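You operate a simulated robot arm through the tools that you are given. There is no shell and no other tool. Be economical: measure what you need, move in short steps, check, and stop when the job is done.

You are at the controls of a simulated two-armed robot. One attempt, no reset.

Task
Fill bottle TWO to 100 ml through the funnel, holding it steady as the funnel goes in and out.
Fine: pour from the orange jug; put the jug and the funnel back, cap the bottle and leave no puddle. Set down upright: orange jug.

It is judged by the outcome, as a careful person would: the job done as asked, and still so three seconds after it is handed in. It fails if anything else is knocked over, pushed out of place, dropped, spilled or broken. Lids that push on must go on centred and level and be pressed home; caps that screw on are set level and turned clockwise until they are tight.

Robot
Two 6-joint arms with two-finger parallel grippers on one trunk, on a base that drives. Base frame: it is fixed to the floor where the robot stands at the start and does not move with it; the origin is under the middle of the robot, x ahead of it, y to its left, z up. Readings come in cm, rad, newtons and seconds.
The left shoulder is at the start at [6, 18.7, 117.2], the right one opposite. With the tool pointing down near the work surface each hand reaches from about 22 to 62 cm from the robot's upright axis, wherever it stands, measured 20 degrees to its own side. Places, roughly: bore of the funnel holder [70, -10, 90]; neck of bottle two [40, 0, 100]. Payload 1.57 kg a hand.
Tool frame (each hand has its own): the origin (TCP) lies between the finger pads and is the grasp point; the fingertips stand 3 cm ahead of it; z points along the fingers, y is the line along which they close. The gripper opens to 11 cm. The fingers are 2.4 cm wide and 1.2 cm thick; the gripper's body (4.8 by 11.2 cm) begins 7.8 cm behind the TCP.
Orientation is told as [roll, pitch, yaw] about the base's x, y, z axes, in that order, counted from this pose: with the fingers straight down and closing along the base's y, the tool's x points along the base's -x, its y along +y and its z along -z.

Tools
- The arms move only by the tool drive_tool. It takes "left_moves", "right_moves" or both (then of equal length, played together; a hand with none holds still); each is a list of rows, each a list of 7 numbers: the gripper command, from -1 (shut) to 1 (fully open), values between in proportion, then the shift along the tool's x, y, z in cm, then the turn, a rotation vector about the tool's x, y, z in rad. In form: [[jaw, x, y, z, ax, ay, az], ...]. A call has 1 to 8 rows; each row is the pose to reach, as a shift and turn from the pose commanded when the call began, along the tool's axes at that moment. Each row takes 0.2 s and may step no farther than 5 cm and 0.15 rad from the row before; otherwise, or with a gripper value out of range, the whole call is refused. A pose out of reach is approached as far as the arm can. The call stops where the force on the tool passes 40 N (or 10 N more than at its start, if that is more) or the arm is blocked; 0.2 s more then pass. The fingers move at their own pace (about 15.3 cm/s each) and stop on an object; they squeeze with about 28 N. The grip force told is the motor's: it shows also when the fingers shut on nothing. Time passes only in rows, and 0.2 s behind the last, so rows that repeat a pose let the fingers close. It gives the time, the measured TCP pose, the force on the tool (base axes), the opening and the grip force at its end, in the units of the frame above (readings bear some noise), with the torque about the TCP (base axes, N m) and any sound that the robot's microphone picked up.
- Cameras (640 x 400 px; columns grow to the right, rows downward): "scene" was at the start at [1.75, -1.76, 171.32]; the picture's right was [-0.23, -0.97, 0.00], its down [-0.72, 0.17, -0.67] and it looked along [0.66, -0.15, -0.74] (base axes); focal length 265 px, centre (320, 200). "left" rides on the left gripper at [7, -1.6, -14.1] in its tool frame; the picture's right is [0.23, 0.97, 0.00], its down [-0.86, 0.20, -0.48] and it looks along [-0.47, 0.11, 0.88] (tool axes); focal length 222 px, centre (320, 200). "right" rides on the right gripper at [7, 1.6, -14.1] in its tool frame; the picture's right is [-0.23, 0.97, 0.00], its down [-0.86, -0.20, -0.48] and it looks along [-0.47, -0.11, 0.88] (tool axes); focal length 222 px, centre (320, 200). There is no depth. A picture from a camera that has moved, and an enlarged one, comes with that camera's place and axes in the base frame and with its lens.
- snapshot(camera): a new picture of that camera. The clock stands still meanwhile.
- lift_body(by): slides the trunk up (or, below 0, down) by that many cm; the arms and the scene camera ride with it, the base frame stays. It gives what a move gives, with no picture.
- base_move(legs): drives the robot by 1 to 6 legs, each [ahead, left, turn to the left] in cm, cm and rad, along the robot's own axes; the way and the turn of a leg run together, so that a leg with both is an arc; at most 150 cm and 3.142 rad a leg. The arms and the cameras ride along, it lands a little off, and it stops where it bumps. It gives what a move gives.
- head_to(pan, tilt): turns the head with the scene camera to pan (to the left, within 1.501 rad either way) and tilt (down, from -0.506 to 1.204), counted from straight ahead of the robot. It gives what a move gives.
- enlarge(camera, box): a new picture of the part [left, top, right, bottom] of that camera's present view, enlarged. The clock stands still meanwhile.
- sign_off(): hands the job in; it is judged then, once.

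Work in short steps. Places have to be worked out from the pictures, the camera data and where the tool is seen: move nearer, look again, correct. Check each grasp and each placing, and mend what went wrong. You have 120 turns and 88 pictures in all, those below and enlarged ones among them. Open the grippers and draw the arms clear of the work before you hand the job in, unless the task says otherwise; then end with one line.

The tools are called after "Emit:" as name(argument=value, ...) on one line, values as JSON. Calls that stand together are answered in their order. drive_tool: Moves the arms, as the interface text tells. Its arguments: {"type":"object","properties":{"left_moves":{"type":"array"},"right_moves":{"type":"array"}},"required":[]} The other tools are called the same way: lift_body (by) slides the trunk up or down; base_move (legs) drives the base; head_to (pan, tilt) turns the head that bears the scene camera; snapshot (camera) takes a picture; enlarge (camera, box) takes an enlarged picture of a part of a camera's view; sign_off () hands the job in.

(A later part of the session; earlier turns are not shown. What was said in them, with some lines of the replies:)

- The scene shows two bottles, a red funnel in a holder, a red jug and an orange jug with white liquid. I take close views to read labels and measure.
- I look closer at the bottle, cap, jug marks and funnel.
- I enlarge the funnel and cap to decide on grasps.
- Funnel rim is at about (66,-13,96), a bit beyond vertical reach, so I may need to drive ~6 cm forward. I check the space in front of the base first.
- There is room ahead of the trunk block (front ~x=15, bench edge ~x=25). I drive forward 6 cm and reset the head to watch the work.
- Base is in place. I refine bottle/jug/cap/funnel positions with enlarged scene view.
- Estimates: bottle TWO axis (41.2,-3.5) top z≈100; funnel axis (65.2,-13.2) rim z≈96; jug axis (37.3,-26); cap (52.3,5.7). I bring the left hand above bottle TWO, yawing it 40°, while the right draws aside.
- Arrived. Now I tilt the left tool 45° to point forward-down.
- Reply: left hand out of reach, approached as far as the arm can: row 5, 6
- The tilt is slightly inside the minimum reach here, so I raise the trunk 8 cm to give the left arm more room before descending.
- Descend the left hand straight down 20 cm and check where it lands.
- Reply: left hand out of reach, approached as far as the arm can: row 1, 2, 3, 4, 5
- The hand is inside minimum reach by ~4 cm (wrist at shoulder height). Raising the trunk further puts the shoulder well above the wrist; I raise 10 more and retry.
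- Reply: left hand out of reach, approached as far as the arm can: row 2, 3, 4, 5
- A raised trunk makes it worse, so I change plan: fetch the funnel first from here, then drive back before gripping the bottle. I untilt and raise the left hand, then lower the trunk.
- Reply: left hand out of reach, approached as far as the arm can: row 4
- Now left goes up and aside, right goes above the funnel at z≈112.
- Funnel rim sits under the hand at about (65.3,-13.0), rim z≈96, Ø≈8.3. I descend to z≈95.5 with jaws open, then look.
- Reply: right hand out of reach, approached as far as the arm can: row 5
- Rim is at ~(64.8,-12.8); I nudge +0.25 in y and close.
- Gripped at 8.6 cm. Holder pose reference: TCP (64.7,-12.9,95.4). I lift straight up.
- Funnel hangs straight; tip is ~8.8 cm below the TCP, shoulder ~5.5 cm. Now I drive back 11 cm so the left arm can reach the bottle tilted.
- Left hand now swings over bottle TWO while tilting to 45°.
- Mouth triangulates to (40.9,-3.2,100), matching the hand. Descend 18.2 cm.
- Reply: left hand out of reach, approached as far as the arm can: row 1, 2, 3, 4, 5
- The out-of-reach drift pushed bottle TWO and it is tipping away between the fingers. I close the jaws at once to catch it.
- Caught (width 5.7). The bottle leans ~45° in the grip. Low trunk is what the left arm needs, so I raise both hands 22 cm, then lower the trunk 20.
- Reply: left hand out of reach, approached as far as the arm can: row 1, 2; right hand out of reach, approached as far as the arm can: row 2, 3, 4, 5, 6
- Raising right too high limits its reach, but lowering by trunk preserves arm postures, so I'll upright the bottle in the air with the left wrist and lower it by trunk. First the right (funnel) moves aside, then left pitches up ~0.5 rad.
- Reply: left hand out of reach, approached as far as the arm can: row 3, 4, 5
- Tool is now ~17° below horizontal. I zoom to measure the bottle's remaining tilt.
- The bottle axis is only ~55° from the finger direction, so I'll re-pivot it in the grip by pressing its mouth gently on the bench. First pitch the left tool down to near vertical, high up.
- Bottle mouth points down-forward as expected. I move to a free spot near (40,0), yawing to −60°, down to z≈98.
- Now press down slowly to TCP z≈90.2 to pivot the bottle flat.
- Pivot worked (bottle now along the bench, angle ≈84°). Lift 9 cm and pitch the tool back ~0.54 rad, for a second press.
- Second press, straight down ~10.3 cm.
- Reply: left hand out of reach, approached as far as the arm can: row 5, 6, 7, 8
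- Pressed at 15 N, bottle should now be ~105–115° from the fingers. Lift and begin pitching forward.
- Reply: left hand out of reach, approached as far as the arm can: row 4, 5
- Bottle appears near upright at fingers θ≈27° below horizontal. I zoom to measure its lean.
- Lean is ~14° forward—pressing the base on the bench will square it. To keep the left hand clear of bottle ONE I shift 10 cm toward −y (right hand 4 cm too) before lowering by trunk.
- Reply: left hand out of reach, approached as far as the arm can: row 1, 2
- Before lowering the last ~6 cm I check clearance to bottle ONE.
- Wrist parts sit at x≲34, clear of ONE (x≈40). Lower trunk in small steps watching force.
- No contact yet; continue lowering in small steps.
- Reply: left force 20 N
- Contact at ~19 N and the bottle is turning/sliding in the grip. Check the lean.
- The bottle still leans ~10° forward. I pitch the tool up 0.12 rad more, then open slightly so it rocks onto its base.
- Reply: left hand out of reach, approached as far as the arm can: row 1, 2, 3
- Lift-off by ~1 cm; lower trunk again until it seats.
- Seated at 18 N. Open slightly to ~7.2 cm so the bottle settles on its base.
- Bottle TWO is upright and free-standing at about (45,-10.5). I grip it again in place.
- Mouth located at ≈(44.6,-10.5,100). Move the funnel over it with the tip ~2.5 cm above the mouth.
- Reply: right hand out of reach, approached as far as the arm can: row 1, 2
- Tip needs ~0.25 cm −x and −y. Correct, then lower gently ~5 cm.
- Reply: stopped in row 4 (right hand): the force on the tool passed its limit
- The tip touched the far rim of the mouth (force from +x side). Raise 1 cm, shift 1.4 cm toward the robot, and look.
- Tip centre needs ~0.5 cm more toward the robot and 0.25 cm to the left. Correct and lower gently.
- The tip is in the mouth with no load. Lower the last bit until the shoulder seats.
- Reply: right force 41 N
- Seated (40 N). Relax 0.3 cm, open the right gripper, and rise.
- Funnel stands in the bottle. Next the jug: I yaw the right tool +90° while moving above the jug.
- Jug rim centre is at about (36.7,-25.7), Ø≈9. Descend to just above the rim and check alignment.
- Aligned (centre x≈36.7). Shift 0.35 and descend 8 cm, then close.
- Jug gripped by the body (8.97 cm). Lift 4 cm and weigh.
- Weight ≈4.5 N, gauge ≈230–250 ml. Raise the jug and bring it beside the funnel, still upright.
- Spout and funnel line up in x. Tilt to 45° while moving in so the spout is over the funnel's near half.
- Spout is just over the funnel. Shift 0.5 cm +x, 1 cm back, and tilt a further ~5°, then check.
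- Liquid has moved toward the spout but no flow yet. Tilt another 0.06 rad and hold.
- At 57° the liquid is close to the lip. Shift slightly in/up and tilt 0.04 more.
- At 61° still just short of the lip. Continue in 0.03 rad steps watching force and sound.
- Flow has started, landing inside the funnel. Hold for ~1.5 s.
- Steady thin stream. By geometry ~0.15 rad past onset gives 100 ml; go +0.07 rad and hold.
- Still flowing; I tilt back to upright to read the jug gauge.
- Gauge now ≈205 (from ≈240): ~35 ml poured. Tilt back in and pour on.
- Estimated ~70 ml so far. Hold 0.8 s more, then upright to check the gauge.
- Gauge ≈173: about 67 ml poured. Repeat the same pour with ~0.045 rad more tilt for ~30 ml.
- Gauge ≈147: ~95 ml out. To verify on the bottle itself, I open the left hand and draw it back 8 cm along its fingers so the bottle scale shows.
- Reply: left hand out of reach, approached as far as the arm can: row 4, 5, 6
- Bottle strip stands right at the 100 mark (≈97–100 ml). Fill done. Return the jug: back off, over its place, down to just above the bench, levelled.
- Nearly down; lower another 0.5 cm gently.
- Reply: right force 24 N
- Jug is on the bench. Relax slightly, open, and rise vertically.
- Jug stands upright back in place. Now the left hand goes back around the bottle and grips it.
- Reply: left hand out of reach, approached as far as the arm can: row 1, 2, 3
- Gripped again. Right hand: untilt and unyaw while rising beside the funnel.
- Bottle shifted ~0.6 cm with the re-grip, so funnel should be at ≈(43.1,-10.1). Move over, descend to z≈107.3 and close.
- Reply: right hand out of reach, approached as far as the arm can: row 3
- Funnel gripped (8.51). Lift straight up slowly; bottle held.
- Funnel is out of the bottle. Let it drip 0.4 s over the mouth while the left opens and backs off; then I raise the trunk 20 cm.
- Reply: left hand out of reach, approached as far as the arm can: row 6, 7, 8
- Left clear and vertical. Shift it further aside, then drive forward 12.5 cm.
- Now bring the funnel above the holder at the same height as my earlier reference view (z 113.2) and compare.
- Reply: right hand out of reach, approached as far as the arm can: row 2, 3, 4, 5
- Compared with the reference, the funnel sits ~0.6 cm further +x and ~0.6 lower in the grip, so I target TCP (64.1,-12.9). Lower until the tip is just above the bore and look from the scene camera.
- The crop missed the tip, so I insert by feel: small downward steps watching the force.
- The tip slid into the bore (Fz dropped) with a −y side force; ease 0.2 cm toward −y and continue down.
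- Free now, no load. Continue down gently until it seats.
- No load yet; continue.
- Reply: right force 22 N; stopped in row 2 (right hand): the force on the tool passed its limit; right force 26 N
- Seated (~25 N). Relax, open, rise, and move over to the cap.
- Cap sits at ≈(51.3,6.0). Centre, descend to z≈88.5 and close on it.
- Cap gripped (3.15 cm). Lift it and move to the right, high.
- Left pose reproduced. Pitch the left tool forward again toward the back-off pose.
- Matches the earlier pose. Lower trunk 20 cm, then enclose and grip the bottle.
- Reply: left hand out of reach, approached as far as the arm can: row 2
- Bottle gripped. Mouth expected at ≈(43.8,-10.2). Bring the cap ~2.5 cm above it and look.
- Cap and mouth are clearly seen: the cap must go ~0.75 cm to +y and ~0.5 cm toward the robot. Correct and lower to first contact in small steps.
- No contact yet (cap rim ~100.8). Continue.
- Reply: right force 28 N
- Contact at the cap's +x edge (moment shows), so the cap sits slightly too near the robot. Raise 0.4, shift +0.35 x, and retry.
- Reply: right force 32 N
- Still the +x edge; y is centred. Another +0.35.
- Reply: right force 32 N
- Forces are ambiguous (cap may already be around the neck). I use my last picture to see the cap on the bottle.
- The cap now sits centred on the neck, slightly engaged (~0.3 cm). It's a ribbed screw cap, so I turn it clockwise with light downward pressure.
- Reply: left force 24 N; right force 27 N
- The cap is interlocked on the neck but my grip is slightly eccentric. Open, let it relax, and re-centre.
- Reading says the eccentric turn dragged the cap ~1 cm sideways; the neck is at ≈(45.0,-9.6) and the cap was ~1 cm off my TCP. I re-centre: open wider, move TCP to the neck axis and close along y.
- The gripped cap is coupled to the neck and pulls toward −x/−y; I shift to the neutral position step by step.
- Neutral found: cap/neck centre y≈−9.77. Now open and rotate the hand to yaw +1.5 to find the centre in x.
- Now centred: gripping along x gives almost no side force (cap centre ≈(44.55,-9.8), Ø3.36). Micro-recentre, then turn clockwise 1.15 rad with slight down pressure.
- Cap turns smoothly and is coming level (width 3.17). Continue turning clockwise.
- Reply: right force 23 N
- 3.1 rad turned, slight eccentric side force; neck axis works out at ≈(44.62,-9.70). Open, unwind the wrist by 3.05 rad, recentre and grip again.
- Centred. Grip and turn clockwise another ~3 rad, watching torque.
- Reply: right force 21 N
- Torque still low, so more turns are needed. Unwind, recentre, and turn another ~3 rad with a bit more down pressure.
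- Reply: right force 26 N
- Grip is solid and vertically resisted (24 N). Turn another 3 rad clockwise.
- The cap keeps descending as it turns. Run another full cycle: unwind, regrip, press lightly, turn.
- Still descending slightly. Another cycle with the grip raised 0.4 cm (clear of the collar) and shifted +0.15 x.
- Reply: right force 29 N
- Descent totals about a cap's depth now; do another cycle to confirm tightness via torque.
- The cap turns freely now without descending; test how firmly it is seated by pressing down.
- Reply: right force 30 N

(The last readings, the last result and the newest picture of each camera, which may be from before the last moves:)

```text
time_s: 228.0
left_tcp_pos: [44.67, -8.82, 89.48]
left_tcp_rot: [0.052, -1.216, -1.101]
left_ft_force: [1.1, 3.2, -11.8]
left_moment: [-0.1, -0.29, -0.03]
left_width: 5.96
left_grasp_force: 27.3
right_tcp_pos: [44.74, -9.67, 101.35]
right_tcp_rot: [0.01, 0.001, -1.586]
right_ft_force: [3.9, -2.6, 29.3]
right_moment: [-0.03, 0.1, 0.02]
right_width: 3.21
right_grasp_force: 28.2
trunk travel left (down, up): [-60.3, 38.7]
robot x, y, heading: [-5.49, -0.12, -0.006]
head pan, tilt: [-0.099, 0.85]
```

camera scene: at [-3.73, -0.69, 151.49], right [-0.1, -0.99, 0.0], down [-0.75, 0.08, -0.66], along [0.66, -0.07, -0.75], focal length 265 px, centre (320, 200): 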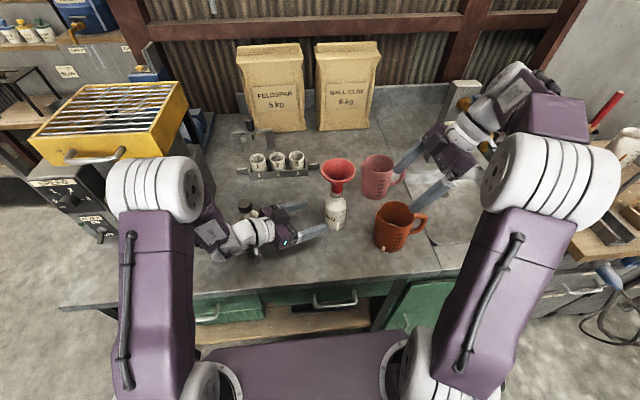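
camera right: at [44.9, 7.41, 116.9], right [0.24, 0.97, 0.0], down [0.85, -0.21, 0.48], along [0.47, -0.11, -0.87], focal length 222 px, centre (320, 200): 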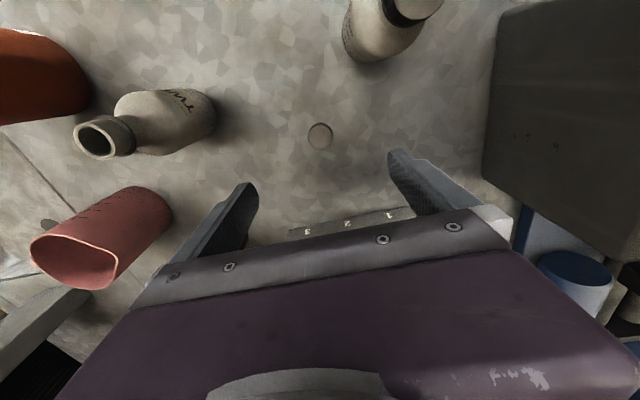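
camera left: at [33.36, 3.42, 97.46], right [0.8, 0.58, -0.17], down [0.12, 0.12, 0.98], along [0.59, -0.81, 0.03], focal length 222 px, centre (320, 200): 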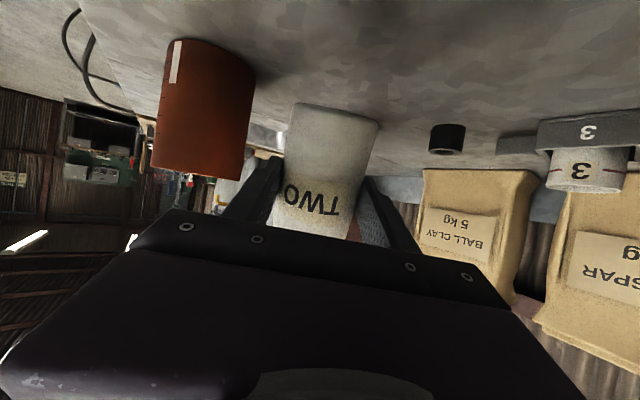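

29 N resisted. Turn further clockwise from here under this pressure and read the torque after a short turn.

Emit:
drive_tool(right_moves=[[-1, 0, 0, 0.05, 0, 0, 0.14], [-1, 0, 0, 0.05, 0, 0, 0.28]])

Emit:
drive_tool(right_moves=[[-1, 0, 0, 0.1, 0, 0, 0.14], [-1, 0, 0, 0.1, 0, 0, 0.28], [-1, 0, 0, 0.1, 0, 0, 0.42]])

```text
time_s: 228.6
left_tcp_pos: [44.54, -8.84, 89.55]
left_tcp_rot: [0.052, -1.216, -1.104]
left_ft_force: [-7.2, 3.6, -7.3]
left_moment: [0.28, -0.5, -0.13]
left_width: 5.97
left_grasp_force: 27.9
right_tcp_pos: [44.68, -9.64, 100.9]
right_tcp_rot: [0.008, 0.003, -1.867]
right_ft_force: [5.9, -1.8, 15.2]
right_moment: [-0.3, 0.04, 0.06]
right_width: 3.23
right_grasp_force: 28.1
trunk travel left (down, up): [-60.3, 38.7]
robot x, y, heading: [-5.15, 0.03, -0.004]
head pan, tilt: [-0.099, 0.85]
```

```text
time_s: 229.4
left_tcp_pos: [44.57, -8.97, 89.51]
left_tcp_rot: [0.052, -1.216, -1.101]
left_ft_force: [-6.7, 2.6, -4.0]
left_moment: [-0.14, -0.2, -0.06]
left_width: 5.97
left_grasp_force: 28.6
right_tcp_pos: [44.74, -9.82, 100.86]
right_tcp_rot: [0.003, 0.007, -2.288]
right_ft_force: [4.5, -2.4, 8.3]
right_moment: [-0.04, -0.03, 0.05]
right_width: 3.22
right_grasp_force: 28.0
trunk travel left (down, up): [-60.3, 38.7]
robot x, y, heading: [-5.3, -0.11, -0.005]
head pan, tilt: [-0.099, 0.85]
```

Possibly the fingers are only creeping down the cap. I probe: open, rise, close the fingers, and press on the cap's top centre to find its height and push it home.

Emit:
drive_tool(right_moves=[[-0.3, 0, 0, 0, 0, 0, 0], [0.1, 0, 0, 0, 0, 0, 0], [0.1, 0, 0, -2, 0, 0, 0], [0.1, 0, 0, -4.5, 0, 0, 0], [-1, 0, 0, -4.5, 0, 0, 0], [-1, 0, 0, -4.5, 0, 0, 0], [-1, 0, 0, -4.5, 0, 0, 0]])

Emit:
drive_tool(right_moves=[[-1, 0, 0, 0.4, 0, 0, 0], [-1, 0, 0, 0.8, 0, 0, 0], [-1, 0, 0, 1.1, 0, 0, 0], [-1, 0, 0, 1.4, 0, 0, 0], [-1, 0, 0, 1.7, 0, 0, 0], [-1, 0, 0, 2.0, 0, 0, 0], [-1, 0, 0, 2.3, 0, 0, 0], [-1, 0, 0, 2.6, 0, 0, 0]])

```text
time_s: 231.0
left_tcp_pos: [44.75, -8.92, 89.54]
left_tcp_rot: [0.052, -1.217, -1.104]
left_ft_force: [1.7, 0.3, 5.1]
left_moment: [0.06, 0.07, 0.01]
left_width: 5.96
left_grasp_force: 28.4
right_tcp_pos: [44.85, -9.75, 105.42]
right_tcp_rot: [0.003, 0.006, -2.286]
right_ft_force: [-0.4, -0.3, 0.3]
right_moment: [-0.03, 0.0, 0.0]
right_width: 0.02
right_grasp_force: 21.0
trunk travel left (down, up): [-60.3, 38.7]
robot x, y, heading: [-5.41, 0.28, 0.001]
head pan, tilt: [-0.099, 0.85]
```

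```text
time_s: 231.8
left_tcp_pos: [44.62, -8.84, 89.46]
left_tcp_rot: [0.049, -1.213, -1.099]
left_ft_force: [2.3, -1.0, 3.2]
left_moment: [0.15, 0.64, -0.05]
left_width: 5.95
left_grasp_force: 27.9
right_tcp_pos: [44.79, -9.55, 105.09]
right_tcp_rot: [0.014, 0.019, -2.286]
right_ft_force: [-1.8, -0.2, 15.5]
right_moment: [0.06, -0.01, 0.02]
right_width: 0.0
right_grasp_force: 20.9
trunk travel left (down, up): [-60.3, 38.7]
robot x, y, heading: [-5.17, 0.0, -0.007]
head pan, tilt: [-0.099, 0.85]
stopped in row 3 (right hand): the force on the tool passed its limit (the readings are from after the stop); the commanded pose is now the measured one
```

Cap top is at z≈102.1. I test whether the cap is threaded: grip it and pull up gently.

Emit:
drive_tool(right_moves=[[-1, 0, 0, -1, 0, 0, 0], [0.1, 0, 0, -1, 0, 0, 0], [0.1, 0, 0, -1, 0, 0, 0], [0.1, 0, 0, 0.5, 0, 0, 0], [0.1, 0, 0, 2, 0, 0, 0], [-0.5, 0, 0, 2, 0, 0, 0], [-1, 0, 0, 2, 0, 0, 0], [-1, 0, 0, 2, 0, 0, 0]])

Emit:
drive_tool(right_moves=[[-1, 0, 0, -0.15, 0, 0, 0], [-1, 0, 0, -0.3, 0, 0, 0]])

```text
time_s: 233.6
left_tcp_pos: [44.58, -8.96, 89.37]
left_tcp_rot: [0.052, -1.213, -1.1]
left_ft_force: [-1.2, 2.4, 15.2]
left_moment: [-0.21, 0.02, -0.01]
left_width: 5.95
left_grasp_force: 28.1
right_tcp_pos: [44.83, -9.7, 102.89]
right_tcp_rot: [0.014, 0.016, -2.286]
right_ft_force: [2.9, -2.3, 0.3]
right_moment: [-0.09, -0.1, -0.02]
right_width: 3.18
right_grasp_force: 28.1
trunk travel left (down, up): [-60.3, 38.7]
robot x, y, heading: [-4.96, -0.04, -0.012]
head pan, tilt: [-0.099, 0.85]
```

```text
time_s: 234.2
left_tcp_pos: [44.55, -8.81, 89.38]
left_tcp_rot: [0.05, -1.214, -1.097]
left_ft_force: [2.8, 0.5, 14.7]
left_moment: [-0.02, 0.42, 0.01]
left_width: 5.96
left_grasp_force: 28.2
right_tcp_pos: [44.92, -9.67, 103.22]
right_tcp_rot: [0.01, 0.015, -2.286]
right_ft_force: [-2.2, -0.8, 0.0]
right_moment: [-0.01, 0.05, 0.0]
right_width: 3.19
right_grasp_force: 27.9
trunk travel left (down, up): [-60.3, 38.7]
robot x, y, heading: [-4.95, -0.36, -0.007]
head pan, tilt: [-0.099, 0.85]
```

The cap lifts freely, so it isn't threaded yet—perhaps the bottle leans a little after the side loads. I set the cap back down, release and re-grip the bottle with the left so it stands square, then unwind the right wrist.

Emit:
drive_tool(left_moves=[[-1, 0, 0, 0, 0, 0, 0], [-1, 0, 0, 0, 0, 0, 0], [0.2, 0, 0, 0, 0, 0, 0], [0.3, 0, 0, 0, 0, 0, 0], [0.3, 0, 0, 0, 0, 0, 0], [-0.3, 0, 0, 0, 0, 0, 0], [-1, 0, 0, 0, 0, 0, 0], [-1, 0, 0, 0, 0, 0, 0]], right_moves=[[-1, 0, 0, 0.2, 0, 0, 0], [-1, 0, 0, 0.35, 0, 0, 0], [-0.3, 0, 0, 0.35, 0, 0, 0], [0.1, 0, 0, 0.35, 0, 0, 0], [0.1, 0, 0, 0.35, 0, 0, 0], [0.1, 0, 0, 0.35, 0, 0, 0], [0.1, 0, 0, 0.35, 0, 0, 0], [0.1, 0, 0, 0.35, 0, 0, 0]])

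Emit:
drive_tool(right_moves=[[0.1, 0, 0, 0, 0, 0, -0.15], [0.1, 0, 0, 0, 0, 0, -0.3], [0.1, 0, 0, 0, 0, 0, -0.45], [0.1, 0, 0, 0, 0, 0, -0.6], [0.1, 0, 0, 0, 0, 0, -0.75], [0.1, 0, 0, 0, 0, 0, -0.9], [0.1, 0, 0, 0, 0, 0, -1.05], [0.1, 0, 0, 0, 0, 0, -1.2]])

Emit:
drive_tool(right_moves=[[0.1, 0, 0, 0, 0, 0, -0.15], [0.1, 0, 0, 0, 0, 0, -0.3], [0.1, 0, 0, 0, 0, 0, -0.45], [0.1, 0, 0, 0, 0, 0, -0.6], [0.1, 0, 0, 0, 0, 0, -0.75], [0.1, 0, 0, 0, 0, 0, -0.9], [0.1, 0, 0, 0, 0, 0, -1.05], [0.1, 0, 0, 0, 0, 0, -1.2]])

Emit:
drive_tool(right_moves=[[0.1, 0, 0, 0, 0, 0, -0.15], [0.1, 0, 0, 0, 0, 0, -0.3], [0.1, 0, 0, 0, 0, 0, -0.45], [0.1, 0, 0, 0, 0, 0, -0.6], [0.1, 0, 0, 0, 0, 0, -0.75], [0.1, 0, 0, 0, 0, 0, -0.9], [0.1, 0, 0, 0, 0, 0, -1.05], [0.1, 0, 0, 0, 0, 0, -1.2]])

Emit:
drive_tool(right_moves=[[-0.3, 0, 0, 0, 0, 0, 0], [-1, 0, 0, 0, 0, 0, 0], [-1, 0, 0, 0, 0, 0, 0]])

```text
time_s: 235.9
left_tcp_pos: [44.72, -8.78, 89.33]
left_tcp_rot: [0.046, -1.211, -1.095]
left_ft_force: [-0.1, -0.2, 0.9]
left_moment: [0.01, 0.0, -0.02]
left_width: 5.95
left_grasp_force: 28.5
right_tcp_pos: [45.02, -9.64, 102.92]
right_tcp_rot: [0.011, 0.015, -2.287]
right_ft_force: [0.3, 0.5, -0.7]
right_moment: [0.01, 0.0, -0.03]
right_width: 6.04
right_grasp_force: 0.1
trunk travel left (down, up): [-60.3, 38.7]
robot x, y, heading: [-4.89, -0.03, -0.002]
head pan, tilt: [-0.099, 0.85]
```

```text
time_s: 237.8
left_tcp_pos: [44.71, -8.91, 89.3]
left_tcp_rot: [0.045, -1.212, -1.096]
left_ft_force: [0.5, -1.2, -0.2]
left_moment: [0.01, 0.01, 0.01]
left_width: 5.95
left_grasp_force: 28.2
right_tcp_pos: [44.96, -9.69, 102.85]
right_tcp_rot: [0.018, -0.004, -1.084]
right_ft_force: [0.2, 0.3, 0.4]
right_moment: [0.01, -0.04, 0.0]
right_width: 6.04
right_grasp_force: 0.1
trunk travel left (down, up): [-60.3, 38.7]
robot x, y, heading: [-5.5, -0.02, -0.002]
head pan, tilt: [-0.099, 0.85]
```

```text
time_s: 239.6
left_tcp_pos: [44.74, -8.91, 89.24]
left_tcp_rot: [0.045, -1.213, -1.094]
left_ft_force: [0.4, -0.2, -1.0]
left_moment: [0.02, -0.01, 0.01]
left_width: 5.95
left_grasp_force: 28.1
right_tcp_pos: [45.05, -9.63, 102.7]
right_tcp_rot: [0.001, -0.016, 0.118]
right_ft_force: [-0.3, 0.3, 0.3]
right_moment: [0.03, 0.0, -0.01]
right_width: 6.06
right_grasp_force: 0.1
trunk travel left (down, up): [-60.3, 38.7]
robot x, y, heading: [-4.99, 0.07, 0.001]
head pan, tilt: [-0.099, 0.85]
```

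```text
time_s: 241.3
left_tcp_pos: [44.67, -8.91, 89.37]
left_tcp_rot: [0.045, -1.211, -1.095]
left_ft_force: [-0.2, -0.1, -0.8]
left_moment: [0.0, 0.05, 0.0]
left_width: 5.91
left_grasp_force: 27.6
right_tcp_pos: [45.06, -9.56, 102.59]
right_tcp_rot: [-0.015, -0.009, 1.316]
right_ft_force: [-0.3, 0.5, 0.6]
right_moment: [0.0, 0.01, -0.01]
right_width: 6.05
right_grasp_force: 0.1
trunk travel left (down, up): [-60.3, 38.7]
robot x, y, heading: [-5.3, 0.19, -0.007]
head pan, tilt: [-0.099, 0.85]
```

```text
time_s: 242.2
left_tcp_pos: [44.74, -8.79, 89.22]
left_tcp_rot: [0.044, -1.211, -1.093]
left_ft_force: [5.1, -0.1, -0.7]
left_moment: [0.08, 0.61, 0.08]
left_width: 5.95
left_grasp_force: 28.0
right_tcp_pos: [45.0, -9.64, 102.72]
right_tcp_rot: [-0.014, -0.009, 1.315]
right_ft_force: [-5.8, 1.2, 2.3]
right_moment: [0.04, 0.15, 0.01]
right_width: 3.22
right_grasp_force: 28.4
trunk travel left (down, up): [-60.3, 38.7]
robot x, y, heading: [-5.32, 0.27, -0.004]
head pan, tilt: [-0.099, 0.85]
```

Cap still sits on the neck. Neutralise x, then turn clockwise with sustained downward feed (0.04 cm/row), and finish with a pull test.

Emit:
drive_tool(right_moves=[[-1, 0.04, 0.145, 0.15, 0, 0, 0], [-1, 0.04, 0.145, 0.25, 0, 0, 0.14], [-1, 0.04, 0.145, 0.29, 0, 0, 0.28], [-1, 0.04, 0.145, 0.33, 0, 0, 0.42], [-1, 0.04, 0.145, 0.37, 0, 0, 0.56], [-1, 0.04, 0.145, 0.41, 0, 0, 0.7], [-1, 0.04, 0.145, 0.45, 0, 0, 0.84], [-1, 0.04, 0.145, 0.49, 0, 0, 0.98]])

Emit:
drive_tool(right_moves=[[-1, 0, 0, 0.05, 0, 0, 0.14], [-1, 0, 0, 0.1, 0, 0, 0.28], [-1, 0, 0, 0.15, 0, 0, 0.42], [-1, 0, 0, 0.2, 0, 0, 0.56], [-1, 0, 0, 0.25, 0, 0, 0.7], [-1, 0, 0, 0.3, 0, 0, 0.84], [-1, 0, 0, 0.35, 0, 0, 0.98], [-1, 0, 0, 0.4, 0, 0, 1.12]])

Emit:
drive_tool(right_moves=[[-1, 0, 0, 0, 0, 0, 0], [-1, 0, 0, -0.3, 0, 0, 0], [-1, 0, 0, -0.5, 0, 0, 0]])

```text
time_s: 243.9
left_tcp_pos: [44.54, -8.93, 89.46]
left_tcp_rot: [0.046, -1.211, -1.095]
left_ft_force: [-6.8, 2.7, -2.3]
left_moment: [-0.22, 0.14, -0.03]
left_width: 5.95
left_grasp_force: 28.0
right_tcp_pos: [44.57, -9.6, 102.34]
right_tcp_rot: [-0.002, -0.017, 0.331]
right_ft_force: [3.2, -3.9, 14.1]
right_moment: [-0.13, -0.1, 0.04]
right_width: 3.19
right_grasp_force: 28.3
trunk travel left (down, up): [-60.3, 38.7]
robot x, y, heading: [-5.63, 0.26, -0.01]
head pan, tilt: [-0.099, 0.85]
```

```text
time_s: 245.8
left_tcp_pos: [44.75, -8.89, 89.41]
left_tcp_rot: [0.045, -1.214, -1.098]
left_ft_force: [1.5, -4.5, -2.7]
left_moment: [0.46, 0.3, -0.11]
left_width: 5.96
left_grasp_force: 28.2
right_tcp_pos: [44.76, -9.62, 101.92]
right_tcp_rot: [0.015, -0.008, -0.79]
right_ft_force: [-1.5, 4.1, 11.3]
right_moment: [0.21, 0.07, 0.13]
right_width: 3.2
right_grasp_force: 28.0
trunk travel left (down, up): [-60.3, 38.7]
robot x, y, heading: [-5.23, -0.35, -0.01]
head pan, tilt: [-0.099, 0.85]
```

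```text
time_s: 246.6
left_tcp_pos: [44.77, -8.85, 89.32]
left_tcp_rot: [0.046, -1.213, -1.092]
left_ft_force: [3.7, -4.2, 4.9]
left_moment: [0.42, 0.39, 0.06]
left_width: 5.95
left_grasp_force: 28.3
right_tcp_pos: [44.8, -9.63, 102.4]
right_tcp_rot: [0.014, -0.008, -0.787]
right_ft_force: [-3.3, 3.9, -3.8]
right_moment: [0.04, 0.06, 0.0]
right_width: 3.15
right_grasp_force: 28.2
trunk travel left (down, up): [-60.3, 38.7]
robot x, y, heading: [-5.16, -0.03, -0.006]
head pan, tilt: [-0.099, 0.85]
```

Slight pull resistance now (−3.8 N). Probe the cap's top height again to see whether it has gone down.

Emit:
drive_tool(right_moves=[[-0.3, 0, 0, 0, 0, 0, 0], [0.1, 0, 0, 0, 0, 0, 0], [0.1, 0, 0, -2, 0, 0, 0], [0.1, 0, 0, -3.2, 0, 0, 0], [-1, 0, 0, -3.2, 0, 0, 0], [-1, 0, 0, -3.2, 0, 0, 0], [-1, 0, 0, -3.2, 0, 0, 0]])

Emit:
drive_tool(right_moves=[[-1, 0, 0, 0.2, 0, 0, 0], [-1, 0, 0, 0.4, 0, 0, 0], [-1, 0, 0, 0.6, 0, 0, 0], [-1, 0, 0, 0.8, 0, 0, 0], [-1, 0, 0, 1.0, 0, 0, 0], [-1, 0, 0, 1.2, 0, 0, 0], [-1, 0, 0, 1.4, 0, 0, 0], [-1, 0, 0, 1.6, 0, 0, 0]])

```text
time_s: 248.2
left_tcp_pos: [44.72, -8.88, 89.37]
left_tcp_rot: [0.045, -1.212, -1.094]
left_ft_force: [1.4, 1.5, 6.5]
left_moment: [-0.05, 0.11, -0.01]
left_width: 5.94
left_grasp_force: 28.4
right_tcp_pos: [44.62, -9.68, 105.58]
right_tcp_rot: [0.015, -0.011, -0.785]
right_ft_force: [-0.2, 0.0, 0.5]
right_moment: [0.04, 0.03, 0.0]
right_width: 0.0
right_grasp_force: 21.1
trunk travel left (down, up): [-60.3, 38.7]
robot x, y, heading: [-5.09, 0.04, -0.005]
head pan, tilt: [-0.099, 0.85]
```

```text
time_s: 249.5
left_tcp_pos: [44.6, -8.82, 89.36]
left_tcp_rot: [0.044, -1.211, -1.093]
left_ft_force: [3.8, -1.3, 3.3]
left_moment: [-0.05, 0.55, 0.01]
left_width: 5.94
left_grasp_force: 27.7
right_tcp_pos: [44.83, -9.57, 104.83]
right_tcp_rot: [0.025, -0.017, -0.786]
right_ft_force: [-1.6, 0.2, 15.8]
right_moment: [-0.03, -0.02, 0.01]
right_width: 0.0
right_grasp_force: 20.8
trunk travel left (down, up): [-60.3, 38.7]
robot x, y, heading: [-5.3, -0.28, -0.01]
head pan, tilt: [-0.099, 0.85]
stopped in row 6 (right hand): the force on the tool passed its limit (the readings are from after the stop); the commanded pose is now the measured one
```

Top is ~0.25 cm lower than before: the thread is taking with sustained pressure. Unwind, regrip and turn ~3.3 rad more with the same feed.

Emit:
drive_tool(right_moves=[[-1, 0, 0, -0.9, 0, 0, 0], [0.1, 0, 0, -0.9, 0, 0, 0], [0.1, 0, 0, -0.9, 0, 0, -0.15], [0.1, 0, 0, -0.9, 0, 0, -0.3], [0.1, 0, 0, -0.9, 0, 0, -0.45], [0.1, 0, 0, -0.9, 0, 0, -0.6], [0.1, 0, 0, -0.9, 0, 0, -0.75], [0.1, 0, 0, -0.9, 0, 0, -0.9]])

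Emit:
drive_tool(right_moves=[[0.1, 0, 0, 0, 0, 0, -0.15], [0.1, 0, 0, 0, 0, 0, -0.3], [0.1, 0, 0, 0, 0, 0, -0.45], [0.1, 0, 0, 0, 0, 0, -0.6], [0.1, 0, 0, 0, 0, 0, -0.75], [0.1, 0, 0, 0, 0, 0, -0.9], [0.1, 0, 0, 0, 0, 0, -1.05], [0.1, 0, 0, 0, 0, 0, -1.2]])

Emit:
drive_tool(right_moves=[[0.1, 0, 0, 1.5, 0, 0, -0.1], [0.1, 0, 0, 3.0, 0, 0, -0.2], [-0.3, 0, 0, 3.0, 0, 0, -0.2], [-1, 0, 0, 3.0, 0, 0, -0.2], [-1, 0, 0, 3.0, 0, 0, -0.2], [-1, 0, 0, 3.15, 0, 0, -0.2]])

Emit:
drive_tool(right_moves=[[-1, 0, 0, 0.05, 0, 0, 0.14], [-1, 0, 0, 0.1, 0, 0, 0.28], [-1, 0, 0, 0.15, 0, 0, 0.42], [-1, 0, 0, 0.2, 0, 0, 0.56], [-1, 0, 0, 0.25, 0, 0, 0.7], [-1, 0, 0, 0.3, 0, 0, 0.84], [-1, 0, 0, 0.35, 0, 0, 0.98], [-1, 0, 0, 0.4, 0, 0, 1.12]])

Emit:
drive_tool(right_moves=[[-1, 0, 0, 0.05, 0, 0, 0.14], [-1, 0, 0, 0.1, 0, 0, 0.28], [-1, 0, 0, 0.15, 0, 0, 0.42], [-1, 0, 0, 0.2, 0, 0, 0.56], [-1, 0, 0, 0.25, 0, 0, 0.7], [-1, 0, 0, 0.3, 0, 0, 0.84], [-1, 0, 0, 0.35, 0, 0, 0.98], [-1, 0, 0, 0.4, 0, 0, 1.12]])

Emit:
drive_tool(right_moves=[[-1, 0, 0, 0.05, 0, 0, 0.14], [-1, 0, 0, 0.1, 0, 0, 0.28], [-1, 0, 0, 0.15, 0, 0, 0.42], [-1, 0, 0, 0.2, 0, 0, 0.56], [-1, 0, 0, 0.25, 0, 0, 0.7], [-1, 0, 0, 0.3, 0, 0, 0.84], [-1, 0, 0, 0.35, 0, 0, 0.98]])

```text
time_s: 251.3
left_tcp_pos: [44.54, -8.82, 89.35]
left_tcp_rot: [0.045, -1.209, -1.093]
left_ft_force: [0.1, -0.2, 15.1]
left_moment: [-0.32, 0.3, 0.04]
left_width: 5.94
left_grasp_force: 27.7
right_tcp_pos: [44.73, -9.52, 105.65]
right_tcp_rot: [0.001, -0.025, 0.115]
right_ft_force: [-0.3, -0.5, 0.8]
right_moment: [-0.03, -0.01, 0.01]
right_width: 6.03
right_grasp_force: 0.1
trunk travel left (down, up): [-60.3, 38.7]
robot x, y, heading: [-5.5, -0.13, -0.007]
head pan, tilt: [-0.099, 0.85]
```

```text
time_s: 253.1
left_tcp_pos: [44.65, -8.85, 89.19]
left_tcp_rot: [0.044, -1.208, -1.093]
left_ft_force: [0.8, -0.1, 14.8]
left_moment: [-0.25, 0.25, 0.0]
left_width: 5.95
left_grasp_force: 28.2
right_tcp_pos: [44.8, -9.55, 105.68]
right_tcp_rot: [-0.023, -0.011, 1.315]
right_ft_force: [-0.3, 1.3, 0.4]
right_moment: [-0.03, -0.02, -0.01]
right_width: 6.03
right_grasp_force: 0.0
trunk travel left (down, up): [-60.3, 38.7]
robot x, y, heading: [-5.16, 0.47, -0.001]
head pan, tilt: [-0.099, 0.85]
```

```text
time_s: 254.5
left_tcp_pos: [44.67, -8.84, 89.35]
left_tcp_rot: [0.043, -1.208, -1.09]
left_ft_force: [19.5, -3.7, -0.8]
left_moment: [-0.01, 0.93, 0.08]
left_width: 5.96
left_grasp_force: 28.4
right_tcp_pos: [44.99, -9.61, 102.52]
right_tcp_rot: [-0.026, -0.007, 1.513]
right_ft_force: [-15.4, 2.6, 17.9]
right_moment: [-0.02, 0.5, -0.04]
right_width: 3.31
right_grasp_force: 28.4
trunk travel left (down, up): [-60.3, 38.7]
robot x, y, heading: [-5.14, 0.19, -0.009]
head pan, tilt: [-0.099, 0.85]
```

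```text
time_s: 256.3
left_tcp_pos: [44.54, -8.8, 89.21]
left_tcp_rot: [0.042, -1.208, -1.091]
left_ft_force: [-4.1, 5.5, 2.3]
left_moment: [-0.39, -0.29, -0.07]
left_width: 5.94
left_grasp_force: 27.9
right_tcp_pos: [45.07, -9.58, 102.18]
right_tcp_rot: [-0.007, -0.027, 0.391]
right_ft_force: [5.5, -3.1, 11.4]
right_moment: [-0.15, -0.12, 0.0]
right_width: 3.27
right_grasp_force: 28.1
trunk travel left (down, up): [-60.3, 38.7]
robot x, y, heading: [-5.6, 0.11, -0.002]
head pan, tilt: [-0.099, 0.85]
```

```text
time_s: 258.1
left_tcp_pos: [44.46, -8.91, 89.23]
left_tcp_rot: [0.045, -1.207, -1.09]
left_ft_force: [-6.5, 5.0, -0.2]
left_moment: [-0.47, 0.32, -0.01]
left_width: 5.97
left_grasp_force: 28.0
right_tcp_pos: [44.66, -9.49, 101.65]
right_tcp_rot: [0.022, -0.016, -0.729]
right_ft_force: [2.3, -6.9, 15.0]
right_moment: [-0.32, -0.22, 0.02]
right_width: 3.19
right_grasp_force: 28.3
trunk travel left (down, up): [-60.3, 38.7]
robot x, y, heading: [-5.54, 0.34, -0.004]
head pan, tilt: [-0.099, 0.85]
```

```text
time_s: 259.7
left_tcp_pos: [44.55, -8.86, 89.24]
left_tcp_rot: [0.044, -1.208, -1.092]
left_ft_force: [-0.4, 3.4, 0.1]
left_moment: [-0.1, 0.44, -0.01]
left_width: 5.94
left_grasp_force: 28.3
right_tcp_pos: [44.92, -9.67, 101.43]
right_tcp_rot: [0.024, 0.01, -1.709]
right_ft_force: [-1.6, -4.4, 8.0]
right_moment: [-0.28, 0.02, 0.03]
right_width: 3.16
right_grasp_force: 27.4
trunk travel left (down, up): [-60.3, 38.7]
robot x, y, heading: [-5.32, 0.03, -0.006]
head pan, tilt: [-0.099, 0.85]
```

Probe the cap top again to check progress.

Emit:
drive_tool(right_moves=[[-0.3, 0, 0, 0, 0, 0, 0], [0.1, 0, 0, 0, 0, 0, 0], [0.1, 0, 0, -2, 0, 0, 0], [0.1, 0, 0, -4, 0, 0, 0], [-1, 0, 0, -4, 0, 0, 0], [-1, 0, 0, -4, 0, 0, 0], [-1, 0, 0, -4, 0, 0, 0]])

Emit:
drive_tool(right_moves=[[-1, 0, 0, 0.2, 0, 0, 0], [-1, 0, 0, 0.4, 0, 0, 0], [-1, 0, 0, 0.6, 0, 0, 0], [-1, 0, 0, 0.8, 0, 0, 0], [-1, 0, 0, 1.0, 0, 0, 0], [-1, 0, 0, 1.2, 0, 0, 0], [-1, 0, 0, 1.4, 0, 0, 0], [-1, 0, 0, 1.6, 0, 0, 0]])

```text
time_s: 261.3
left_tcp_pos: [44.53, -8.83, 89.18]
left_tcp_rot: [0.045, -1.211, -1.09]
left_ft_force: [1.9, -2.0, 7.6]
left_moment: [0.01, 0.11, 0.04]
left_width: 5.96
left_grasp_force: 27.9
right_tcp_pos: [44.66, -9.59, 105.34]
right_tcp_rot: [0.024, 0.009, -1.708]
right_ft_force: [-0.1, 0.2, 0.0]
right_moment: [0.01, 0.01, 0.01]
right_width: 0.01
right_grasp_force: 21.1
trunk travel left (down, up): [-60.3, 38.7]
robot x, y, heading: [-5.42, -0.27, -0.006]
head pan, tilt: [-0.099, 0.85]
```

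```text
time_s: 263.1
left_tcp_pos: [44.64, -8.8, 89.27]
left_tcp_rot: [0.042, -1.209, -1.092]
left_ft_force: [5.6, -3.6, 4.7]
left_moment: [0.42, 0.49, 0.07]
left_width: 5.98
left_grasp_force: 28.1
right_tcp_pos: [44.9, -9.54, 103.86]
right_tcp_rot: [0.028, 0.011, -1.706]
right_ft_force: [-2.3, 2.0, 9.4]
right_moment: [0.04, 0.07, -0.03]
right_width: 0.0
right_grasp_force: 20.7
trunk travel left (down, up): [-60.3, 38.7]
robot x, y, heading: [-5.62, -0.24, -0.005]
head pan, tilt: [-0.099, 0.85]
```

Excellent: cap top now at z≈100.9, about 1 cm lower—screwed nearly home. One more cycle to tighten, reading torque.

Emit:
drive_tool(right_moves=[[-1, 0, 0, -1.0, 0, 0, 0], [0.1, 0, 0, -1.2, 0, 0, 0], [0.1, 0, 0, -1.2, 0, 0, -0.15], [0.1, 0, 0, -1.2, 0, 0, -0.3], [0.1, 0, 0, -1.2, 0, 0, -0.45], [0.1, 0, 0, -1.2, 0, 0, -0.6], [0.1, 0, 0, -1.2, 0, 0, -0.75], [0.1, 0, 0, -1.2, 0, 0, -0.9]])

Emit:
drive_tool(right_moves=[[0.1, 0, 0, 0, 0, 0, -0.15], [0.1, 0, 0, 0, 0, 0, -0.3], [0.1, 0, 0, 0, 0, 0, -0.45], [0.1, 0, 0, 0, 0, 0, -0.6], [0.1, 0, 0, 0, 0, 0, -0.75], [0.1, 0, 0, 0, 0, 0, -0.9], [0.1, 0, 0, 0, 0, 0, -1.05], [0.1, 0, 0, 0, 0, 0, -1.2]])

Emit:
drive_tool(right_moves=[[0.1, 0, 0, 0, 0, 0, -0.15], [0.1, 0, 0, 0, 0, 0, -0.3], [0.1, 0, 0, 0, 0, 0, -0.45], [0.1, 0, 0, 0, 0, 0, -0.6], [0.1, 0, 0, 0, 0, 0, -0.75], [0.1, 0, 0, 0, 0, 0, -0.9], [0.1, 0, 0, 1.6, 0, 0, -0.9], [0.1, 0, 0, 3.3, 0, 0, -0.9]])

Emit:
drive_tool(right_moves=[[-0.3, 0, 0, 0, 0, 0, 0], [-1, 0, 0, 0, 0, 0, 0], [-1, 0, 0, 0, 0, 0, 0], [-1, 0, 0, 0.1, 0, 0, 0.14], [-1, 0, 0, 0.13, 0, 0, 0.28], [-1, 0, 0, 0.16, 0, 0, 0.42], [-1, 0, 0, 0.19, 0, 0, 0.56], [-1, 0, 0, 0.22, 0, 0, 0.7]])

Emit:
drive_tool(right_moves=[[-1, 0, 0, 0.03, 0, 0, 0.14], [-1, 0, 0, 0.06, 0, 0, 0.28], [-1, 0, 0, 0.09, 0, 0, 0.42], [-1, 0, 0, 0.12, 0, 0, 0.56], [-1, 0, 0, 0.15, 0, 0, 0.7], [-1, 0, 0, 0.18, 0, 0, 0.84], [-1, 0, 0, 0.2, 0, 0, 0.98], [-1, 0, 0, 0.2, 0, 0, 1.12]])

Emit:
drive_tool(right_moves=[[-1, 0, 0, 0.03, 0, 0, 0.14], [-1, 0, 0, 0.06, 0, 0, 0.28], [-1, 0, 0, 0.09, 0, 0, 0.42], [-1, 0, 0, 0.12, 0, 0, 0.56], [-1, 0, 0, 0.15, 0, 0, 0.7], [-1, 0, 0, 0.18, 0, 0, 0.84], [-1, 0, 0, 0.2, 0, 0, 0.98], [-1, 0, 0, 0.2, 0, 0, 1.12]])

```text
time_s: 264.9
left_tcp_pos: [44.58, -8.72, 89.33]
left_tcp_rot: [0.041, -1.206, -1.091]
left_ft_force: [-0.9, -0.4, 7.0]
left_moment: [0.04, 0.18, -0.01]
left_width: 5.93
left_grasp_force: 28.3
right_tcp_pos: [44.91, -9.54, 104.86]
right_tcp_rot: [0.023, -0.014, -0.805]
right_ft_force: [-0.1, 0.0, 0.0]
right_moment: [-0.03, -0.06, -0.01]
right_width: 6.04
right_grasp_force: 0.0
trunk travel left (down, up): [-60.3, 38.7]
robot x, y, heading: [-5.28, -0.1, -0.003]
head pan, tilt: [-0.099, 0.85]
```

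```text
time_s: 266.7
left_tcp_pos: [44.62, -8.78, 89.25]
left_tcp_rot: [0.042, -1.207, -1.091]
left_ft_force: [-0.8, -0.2, 4.2]
left_moment: [0.02, 0.21, 0.0]
left_width: 5.94
left_grasp_force: 27.9
right_tcp_pos: [44.94, -9.73, 104.9]
right_tcp_rot: [-0.005, -0.026, 0.395]
right_ft_force: [0.1, 0.1, -0.7]
right_moment: [-0.03, 0.01, -0.06]
right_width: 6.06
right_grasp_force: 0.0
trunk travel left (down, up): [-60.3, 38.7]
robot x, y, heading: [-5.08, -0.1, -0.005]
head pan, tilt: [-0.099, 0.85]
```

```text
time_s: 268.5
left_tcp_pos: [44.68, -8.88, 89.22]
left_tcp_rot: [0.042, -1.208, -1.089]
left_ft_force: [-0.3, -0.3, 3.5]
left_moment: [0.03, 0.15, -0.01]
left_width: 5.94
left_grasp_force: 28.1
right_tcp_pos: [44.9, -9.39, 101.53]
right_tcp_rot: [-0.023, -0.012, 1.297]
right_ft_force: [0.7, -0.1, 0.1]
right_moment: [0.0, 0.0, 0.0]
right_width: 6.04
right_grasp_force: 0.0
trunk travel left (down, up): [-60.3, 38.7]
robot x, y, heading: [-5.18, 0.06, -0.0]
head pan, tilt: [-0.099, 0.85]
```

```text
time_s: 270.3
left_tcp_pos: [44.63, -8.88, 89.16]
left_tcp_rot: [0.043, -1.21, -1.09]
left_ft_force: [-8.1, -1.8, 4.1]
left_moment: [0.18, -0.48, -0.08]
left_width: 5.91
left_grasp_force: 27.8
right_tcp_pos: [45.04, -9.51, 101.56]
right_tcp_rot: [-0.01, -0.027, 0.591]
right_ft_force: [8.3, 1.1, 1.6]
right_moment: [-0.01, -0.5, 0.0]
right_width: 3.15
right_grasp_force: 28.1
trunk travel left (down, up): [-60.3, 38.7]
robot x, y, heading: [-5.27, -0.22, -0.005]
head pan, tilt: [-0.099, 0.85]
```

```text
time_s: 272.1
left_tcp_pos: [44.53, -8.84, 89.2]
left_tcp_rot: [0.042, -1.207, -1.088]
left_ft_force: [-6.0, 9.8, -1.9]
left_moment: [-0.65, -0.21, -0.03]
left_width: 5.94
left_grasp_force: 27.7
right_tcp_pos: [44.89, -9.63, 101.37]
right_tcp_rot: [0.019, -0.021, -0.528]
right_ft_force: [8.9, -10.6, 21.1]
right_moment: [-0.51, -0.38, 0.02]
right_width: 3.14
right_grasp_force: 27.9
trunk travel left (down, up): [-60.3, 38.7]
robot x, y, heading: [-5.44, 0.08, -0.005]
head pan, tilt: [-0.099, 0.85]
```

```text
time_s: 273.9
left_tcp_pos: [44.6, -8.75, 89.29]
left_tcp_rot: [0.042, -1.21, -1.089]
left_ft_force: [8.7, 10.6, -8.7]
left_moment: [-0.13, 0.98, 0.04]
left_width: 5.94
left_grasp_force: 28.2
right_tcp_pos: [44.82, -9.39, 101.05]
right_tcp_rot: [0.026, 0.006, -1.651]
right_ft_force: [-7.3, -8.5, 25.4]
right_moment: [-0.34, 0.21, -0.03]
right_width: 3.16
right_grasp_force: 27.8
trunk travel left (down, up): [-60.3, 38.7]
robot x, y, heading: [-5.27, 0.25, -0.004]
head pan, tilt: [-0.099, 0.85]
```

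Now the vertical force builds (25 N). Pull test to confirm it is held.

Emit:
drive_tool(right_moves=[[-1, 0, 0, -0.2, 0, 0, 0], [-1, 0, 0, -0.4, 0, 0, 0], [-1, 0, 0, -0.5, 0, 0, 0]])

```text
time_s: 274.7
left_tcp_pos: [44.7, -8.95, 89.39]
left_tcp_rot: [0.047, -1.213, -1.098]
left_ft_force: [-1.5, 7.4, 6.5]
left_moment: [-0.45, 0.09, 0.02]
left_width: 5.97
left_grasp_force: 28.2
right_tcp_pos: [44.84, -9.53, 101.5]
right_tcp_rot: [0.022, 0.008, -1.646]
right_ft_force: [-0.5, -6.9, -9.1]
right_moment: [-0.43, -0.08, -0.01]
right_width: 3.15
right_grasp_force: 28.0
trunk travel left (down, up): [-60.3, 38.7]
robot x, y, heading: [-5.41, -0.16, -0.007]
head pan, tilt: [-0.099, 0.85]
```

The cap now resists pulling (−9 N): threaded. One more tightening cycle, recentred slightly.

Emit:
drive_tool(right_moves=[[-1, 0, 0, 0, 0, 0, 0], [-0.3, 0, 0, 0, 0, 0, 0], [0.1, 0, 0, 0, 0, 0, -0.15], [0.1, 0, 0, 0, 0, 0, -0.3], [0.1, 0, 0, 0, 0, 0, -0.45], [0.1, 0, 0, 0, 0, 0, -0.6], [0.1, 0, 0, 0, 0, 0, -0.75], [0.1, 0, 0, 0, 0, 0, -0.9]])

Emit:
drive_tool(right_moves=[[0.1, 0, 0, 0, 0, 0, -0.15], [0.1, 0, 0, 0, 0, 0, -0.3], [0.1, 0, 0, 0, 0, 0, -0.45], [0.1, 0, 0, 0, 0, 0, -0.6], [0.1, 0, 0, 0, 0, 0, -0.75], [0.1, 0, 0, 0, 0, 0, -0.9], [0.1, 0, 0, 0, 0, 0, -1.05], [0.1, 0, 0, 0, 0, 0, -1.2]])

Emit:
drive_tool(right_moves=[[0.1, 0, 0, 0, 0, 0, -0.15], [0.1, 0, 0, 0, 0, 0, -0.3], [0.1, 0, 0, 0, 0, 0, -0.45], [0.1, 0, 0, 0, 0, 0, -0.6], [0.1, 0, 0, 0, 0, 0, -0.75], [0.1, 0, 0, 0, 0, 0, -0.9], [0.1, 0, 0, 0, 0, 0, -1.0]])

Emit:
drive_tool(right_moves=[[0.1, 0.15, 0, 0, 0, 0, 0], [-0.3, 0.15, 0, 0, 0, 0, 0], [-1, 0.15, 0, 0, 0, 0, 0], [-1, 0.15, 0, 0.1, 0, 0, 0], [-1, 0.15, 0, 0.15, 0, 0, 0.14], [-1, 0.15, 0, 0.18, 0, 0, 0.28], [-1, 0.15, 0, 0.21, 0, 0, 0.42], [-1, 0.15, 0, 0.24, 0, 0, 0.56]])

Emit:
drive_tool(right_moves=[[-1, 0, 0, 0.03, 0, 0, 0.14], [-1, 0, 0, 0.06, 0, 0, 0.28], [-1, 0, 0, 0.09, 0, 0, 0.42], [-1, 0, 0, 0.12, 0, 0, 0.56], [-1, 0, 0, 0.15, 0, 0, 0.7], [-1, 0, 0, 0.18, 0, 0, 0.84], [-1, 0, 0, 0.2, 0, 0, 0.98], [-1, 0, 0, 0.2, 0, 0, 1.12]])

Emit:
drive_tool(right_moves=[[-1, 0, 0, 0.03, 0, 0, 0.14], [-1, 0, 0, 0.06, 0, 0, 0.28], [-1, 0, 0, 0.09, 0, 0, 0.42], [-1, 0, 0, 0.12, 0, 0, 0.56], [-1, 0, 0, 0.15, 0, 0, 0.7], [-1, 0, 0, 0.18, 0, 0, 0.84], [-1, 0, 0, 0.2, 0, 0, 0.98], [-1, 0, 0, 0.2, 0, 0, 1.12]])

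Emit:
drive_tool(right_moves=[[-1, 0, 0, 0, 0, 0, 0.14], [-1, 0, 0, 0, 0, 0, 0.28], [-1, 0, 0, 0, 0, 0, 0.42], [-1, 0, 0, 0, 0, 0, 0.56], [-1, 0, 0, 0, 0, 0, 0.7]])

```text
time_s: 276.5
left_tcp_pos: [44.51, -8.82, 89.22]
left_tcp_rot: [0.043, -1.212, -1.091]
left_ft_force: [0.4, -2.2, 7.2]
left_moment: [0.07, 0.15, 0.01]
left_width: 5.95
left_grasp_force: 27.9
right_tcp_pos: [44.87, -9.54, 101.49]
right_tcp_rot: [0.02, -0.016, -0.742]
right_ft_force: [0.2, -0.1, 0.7]
right_moment: [-0.03, -0.02, 0.0]
right_width: 6.06
right_grasp_force: 0.1
trunk travel left (down, up): [-60.3, 38.7]
robot x, y, heading: [-5.2, 0.17, -0.008]
head pan, tilt: [-0.099, 0.85]
```

```text
time_s: 278.3
left_tcp_pos: [44.67, -8.73, 89.15]
left_tcp_rot: [0.042, -1.21, -1.09]
left_ft_force: [-0.2, -0.5, 8.3]
left_moment: [0.08, 0.15, 0.02]
left_width: 5.93
left_grasp_force: 28.2
right_tcp_pos: [44.97, -9.59, 101.6]
right_tcp_rot: [-0.007, -0.026, 0.458]
right_ft_force: [-0.9, -0.5, -0.6]
right_moment: [0.03, 0.01, 0.04]
right_width: 6.07
right_grasp_force: 0.0
trunk travel left (down, up): [-60.3, 38.7]
robot x, y, heading: [-5.24, -0.06, -0.007]
head pan, tilt: [-0.099, 0.85]
```

```text
time_s: 279.9
left_tcp_pos: [44.59, -8.86, 89.27]
left_tcp_rot: [0.041, -1.21, -1.092]
left_ft_force: [-0.9, -0.5, 5.2]
left_moment: [0.1, 0.19, -0.02]
left_width: 5.96
left_grasp_force: 28.3
right_tcp_pos: [44.98, -9.53, 101.5]
right_tcp_rot: [-0.023, -0.009, 1.456]
right_ft_force: [0.3, 1.0, 0.6]
right_moment: [0.0, -0.02, -0.03]
right_width: 6.06
right_grasp_force: 0.0
trunk travel left (down, up): [-60.3, 38.7]
robot x, y, heading: [-5.25, 0.03, -0.007]
head pan, tilt: [-0.099, 0.85]
```

```text
time_s: 281.7
left_tcp_pos: [44.63, -8.77, 89.22]
left_tcp_rot: [0.041, -1.208, -1.086]
left_ft_force: [13.0, -2.3, -3.3]
left_moment: [0.24, 0.84, 0.06]
left_width: 5.97
left_grasp_force: 28.0
right_tcp_pos: [44.95, -9.74, 101.38]
right_tcp_rot: [-0.018, -0.022, 0.892]
right_ft_force: [-9.3, 0.6, 16.7]
right_moment: [-0.01, 0.33, 0.02]
right_width: 3.16
right_grasp_force: 28.1
trunk travel left (down, up): [-60.3, 38.7]
robot x, y, heading: [-5.68, -0.04, -0.008]
head pan, tilt: [-0.099, 0.85]
```

```text
time_s: 283.5
left_tcp_pos: [44.56, -8.81, 89.26]
left_tcp_rot: [0.041, -1.208, -1.089]
left_ft_force: [9.9, 1.4, -12.1]
left_moment: [0.14, 0.61, 0.04]
left_width: 5.95
left_grasp_force: 27.2
right_tcp_pos: [45.0, -9.75, 101.15]
right_tcp_rot: [0.012, -0.023, -0.229]
right_ft_force: [-5.1, -0.2, 25.9]
right_moment: [-0.17, -0.13, 0.08]
right_width: 3.18
right_grasp_force: 27.6
trunk travel left (down, up): [-60.3, 38.7]
robot x, y, heading: [-5.1, 0.06, -0.002]
head pan, tilt: [-0.099, 0.85]
```

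```text
time_s: 285.3
left_tcp_pos: [44.72, -8.85, 89.23]
left_tcp_rot: [0.043, -1.209, -1.095]
left_ft_force: [-0.9, -3.1, 1.0]
left_moment: [0.21, -0.12, -0.58]
left_width: 5.94
left_grasp_force: 28.3
right_tcp_pos: [45.06, -9.78, 100.75]
right_tcp_rot: [0.024, 0.0, -1.347]
right_ft_force: [1.2, 2.2, -0.3]
right_moment: [-0.08, 0.06, 0.58]
right_width: 3.19
right_grasp_force: 27.9
trunk travel left (down, up): [-60.3, 38.7]
robot x, y, heading: [-5.59, -0.29, -0.004]
head pan, tilt: [-0.099, 0.85]
```

```text
time_s: 286.5
left_tcp_pos: [44.59, -8.8, 89.25]
left_tcp_rot: [0.04, -1.209, -1.091]
left_ft_force: [-4.4, -2.7, 6.1]
left_moment: [-0.22, -0.44, -0.42]
left_width: 5.97
left_grasp_force: 28.2
right_tcp_pos: [44.88, -9.77, 100.86]
right_tcp_rot: [0.021, 0.017, -2.047]
right_ft_force: [5.4, 0.2, 1.6]
right_moment: [-0.03, 0.0, 0.45]
right_width: 3.15
right_grasp_force: 28.0
trunk travel left (down, up): [-60.3, 38.7]
robot x, y, heading: [-5.16, 0.04, -0.005]
head pan, tilt: [-0.099, 0.85]
5 turns are left
```

Torque rose to 0.45–0.58 N m: the cap is tight. Release the right and rise clear, then open the left, back off, and raise the trunk.

Emit:
drive_tool(right_moves=[[-0.3, 0, 0, 0, 0, 0, 0], [0.1, 0, 0, 0, 0, 0, 0], [0.1, 0, 0, -2.5, 0, 0, 0], [0.3, 0, 0, -6, 0, 0, 0], [0.3, 0, 0, -9, 0, 0, 0]])

Emit:
drive_tool(left_moves=[[0, 0, 0, 0, 0, 0, 0], [0.5, 0, 0, 0, 0, 0, 0], [0.8, 0, 0, 0, 0, 0, 0], [0.8, 0, 0, -3, 0, 0, 0], [0.8, 0, 0, -6, 0, 0, 0], [0.8, 0, 0, -8, 0, 0, 0], [0.8, 0, 0, -9, 0, 0, 0]])

Emit:
lift_body(by=20)

```text
time_s: 287.7
left_tcp_pos: [44.69, -8.85, 89.27]
left_tcp_rot: [0.041, -1.208, -1.089]
left_ft_force: [1.3, 0.5, 6.7]
left_moment: [-0.13, 0.12, 0.01]
left_width: 5.93
left_grasp_force: 28.1
right_tcp_pos: [44.87, -9.77, 109.73]
right_tcp_rot: [0.02, 0.016, -2.047]
right_ft_force: [-0.3, 0.1, 0.3]
right_moment: [0.02, 0.02, -0.02]
right_width: 7.14
right_grasp_force: 0.0
trunk travel left (down, up): [-60.3, 38.7]
robot x, y, heading: [-5.49, 0.21, -0.007]
head pan, tilt: [-0.099, 0.85]
```

```text
time_s: 289.3
left_tcp_pos: [41.23, -1.55, 93.05]
left_tcp_rot: [0.029, -1.207, -1.081]
left_ft_force: [0.0, 0.2, -0.6]
left_moment: [0.0, -0.01, 0.0]
left_width: 9.93
left_grasp_force: 0.1
left hand out of reach, approached as far as the arm can: row 5, 6, 7
right_tcp_pos: [44.73, -9.69, 109.78]
right_tcp_rot: [0.019, 0.015, -2.046]
right_ft_force: [-0.1, 0.5, -0.4]
right_moment: [0.02, -0.02, 0.0]
right_width: 7.14
right_grasp_force: 0.2
trunk travel left (down, up): [-60.3, 38.7]
robot x, y, heading: [-5.47, 0.25, -0.008]
head pan, tilt: [-0.099, 0.85]
```

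```text
time_s: 291.5
left_tcp_pos: [41.23, -1.56, 113.12]
left_tcp_rot: [0.027, -1.207, -1.079]
left_ft_force: [-0.7, -0.8, -0.4]
left_moment: [0.02, -0.05, -0.01]
left_width: 9.89
left_grasp_force: 0.2
right_tcp_pos: [44.8, -9.67, 129.71]
right_tcp_rot: [0.018, 0.015, -2.045]
right_ft_force: [0.2, -0.5, -0.5]
right_moment: [0.01, 0.01, 0.0]
right_width: 7.15
right_grasp_force: 0.0
trunk travel left (down, up): [-80.3, 18.7]
robot x, y, heading: [-5.36, 0.08, -0.007]
head pan, tilt: [-0.099, 0.85]
4 turns are left
```

Both hands are open and clear above the bench; I drive back 15 cm to draw away from the work.

Emit:
base_move(legs=[[-15, 0, 0]])

Emit:
drive_tool(left_moves=[[1, 0, 0, 0, 0, 0, 0]], right_moves=[[1, 0, 0, 0, 0, 0, 0]])

```text
time_s: 292.9
left_tcp_pos: [25.88, -1.51, 112.98]
left_tcp_rot: [0.021, -1.205, -1.072]
left_ft_force: [0.5, 1.3, 0.0]
left_moment: [0.0, 0.03, -0.04]
left_width: 9.91
left_grasp_force: 0.0
right_tcp_pos: [29.75, -9.71, 129.6]
right_tcp_rot: [0.019, 0.017, -2.044]
right_ft_force: [0.6, 0.1, 0.1]
right_moment: [-0.01, 0.06, 0.0]
right_width: 7.15
right_grasp_force: 0.0
trunk travel left (down, up): [-80.3, 18.7]
robot x, y, heading: [-20.38, 0.05, -0.0]
head pan, tilt: [-0.099, 0.85]
```

```text
time_s: 293.3
left_tcp_pos: [25.8, -1.47, 113.14]
left_tcp_rot: [0.026, -1.207, -1.076]
left_ft_force: [-0.7, 0.6, 0.2]
left_moment: [-0.02, -0.02, -0.05]
left_width: 10.99
left_grasp_force: 0.0
right_tcp_pos: [29.41, -9.65, 129.78]
right_tcp_rot: [0.02, 0.014, -2.043]
right_ft_force: [-0.2, -0.5, -0.8]
right_moment: [-0.02, 0.02, -0.03]
right_width: 10.98
right_grasp_force: 0.1
trunk travel left (down, up): [-80.3, 18.7]
robot x, y, heading: [-20.54, 0.28, -0.006]
head pan, tilt: [-0.099, 0.85]
3 turns are left
```

Everything is set down, grippers are open and clear; I hand the job in.

Emit:
sign_off()

```text
The job is handed in.
```

Bottle TWO is filled to about 100 ml and its cap is screwed tight, the orange jug stands upright in its place and the funnel is back in its holder. However, the left hand tipped the empty bottle early on. I caught it before it fell and stood it back up about 8 cm from where it began, and I had no pictures left to check the finished scene or look for drips.
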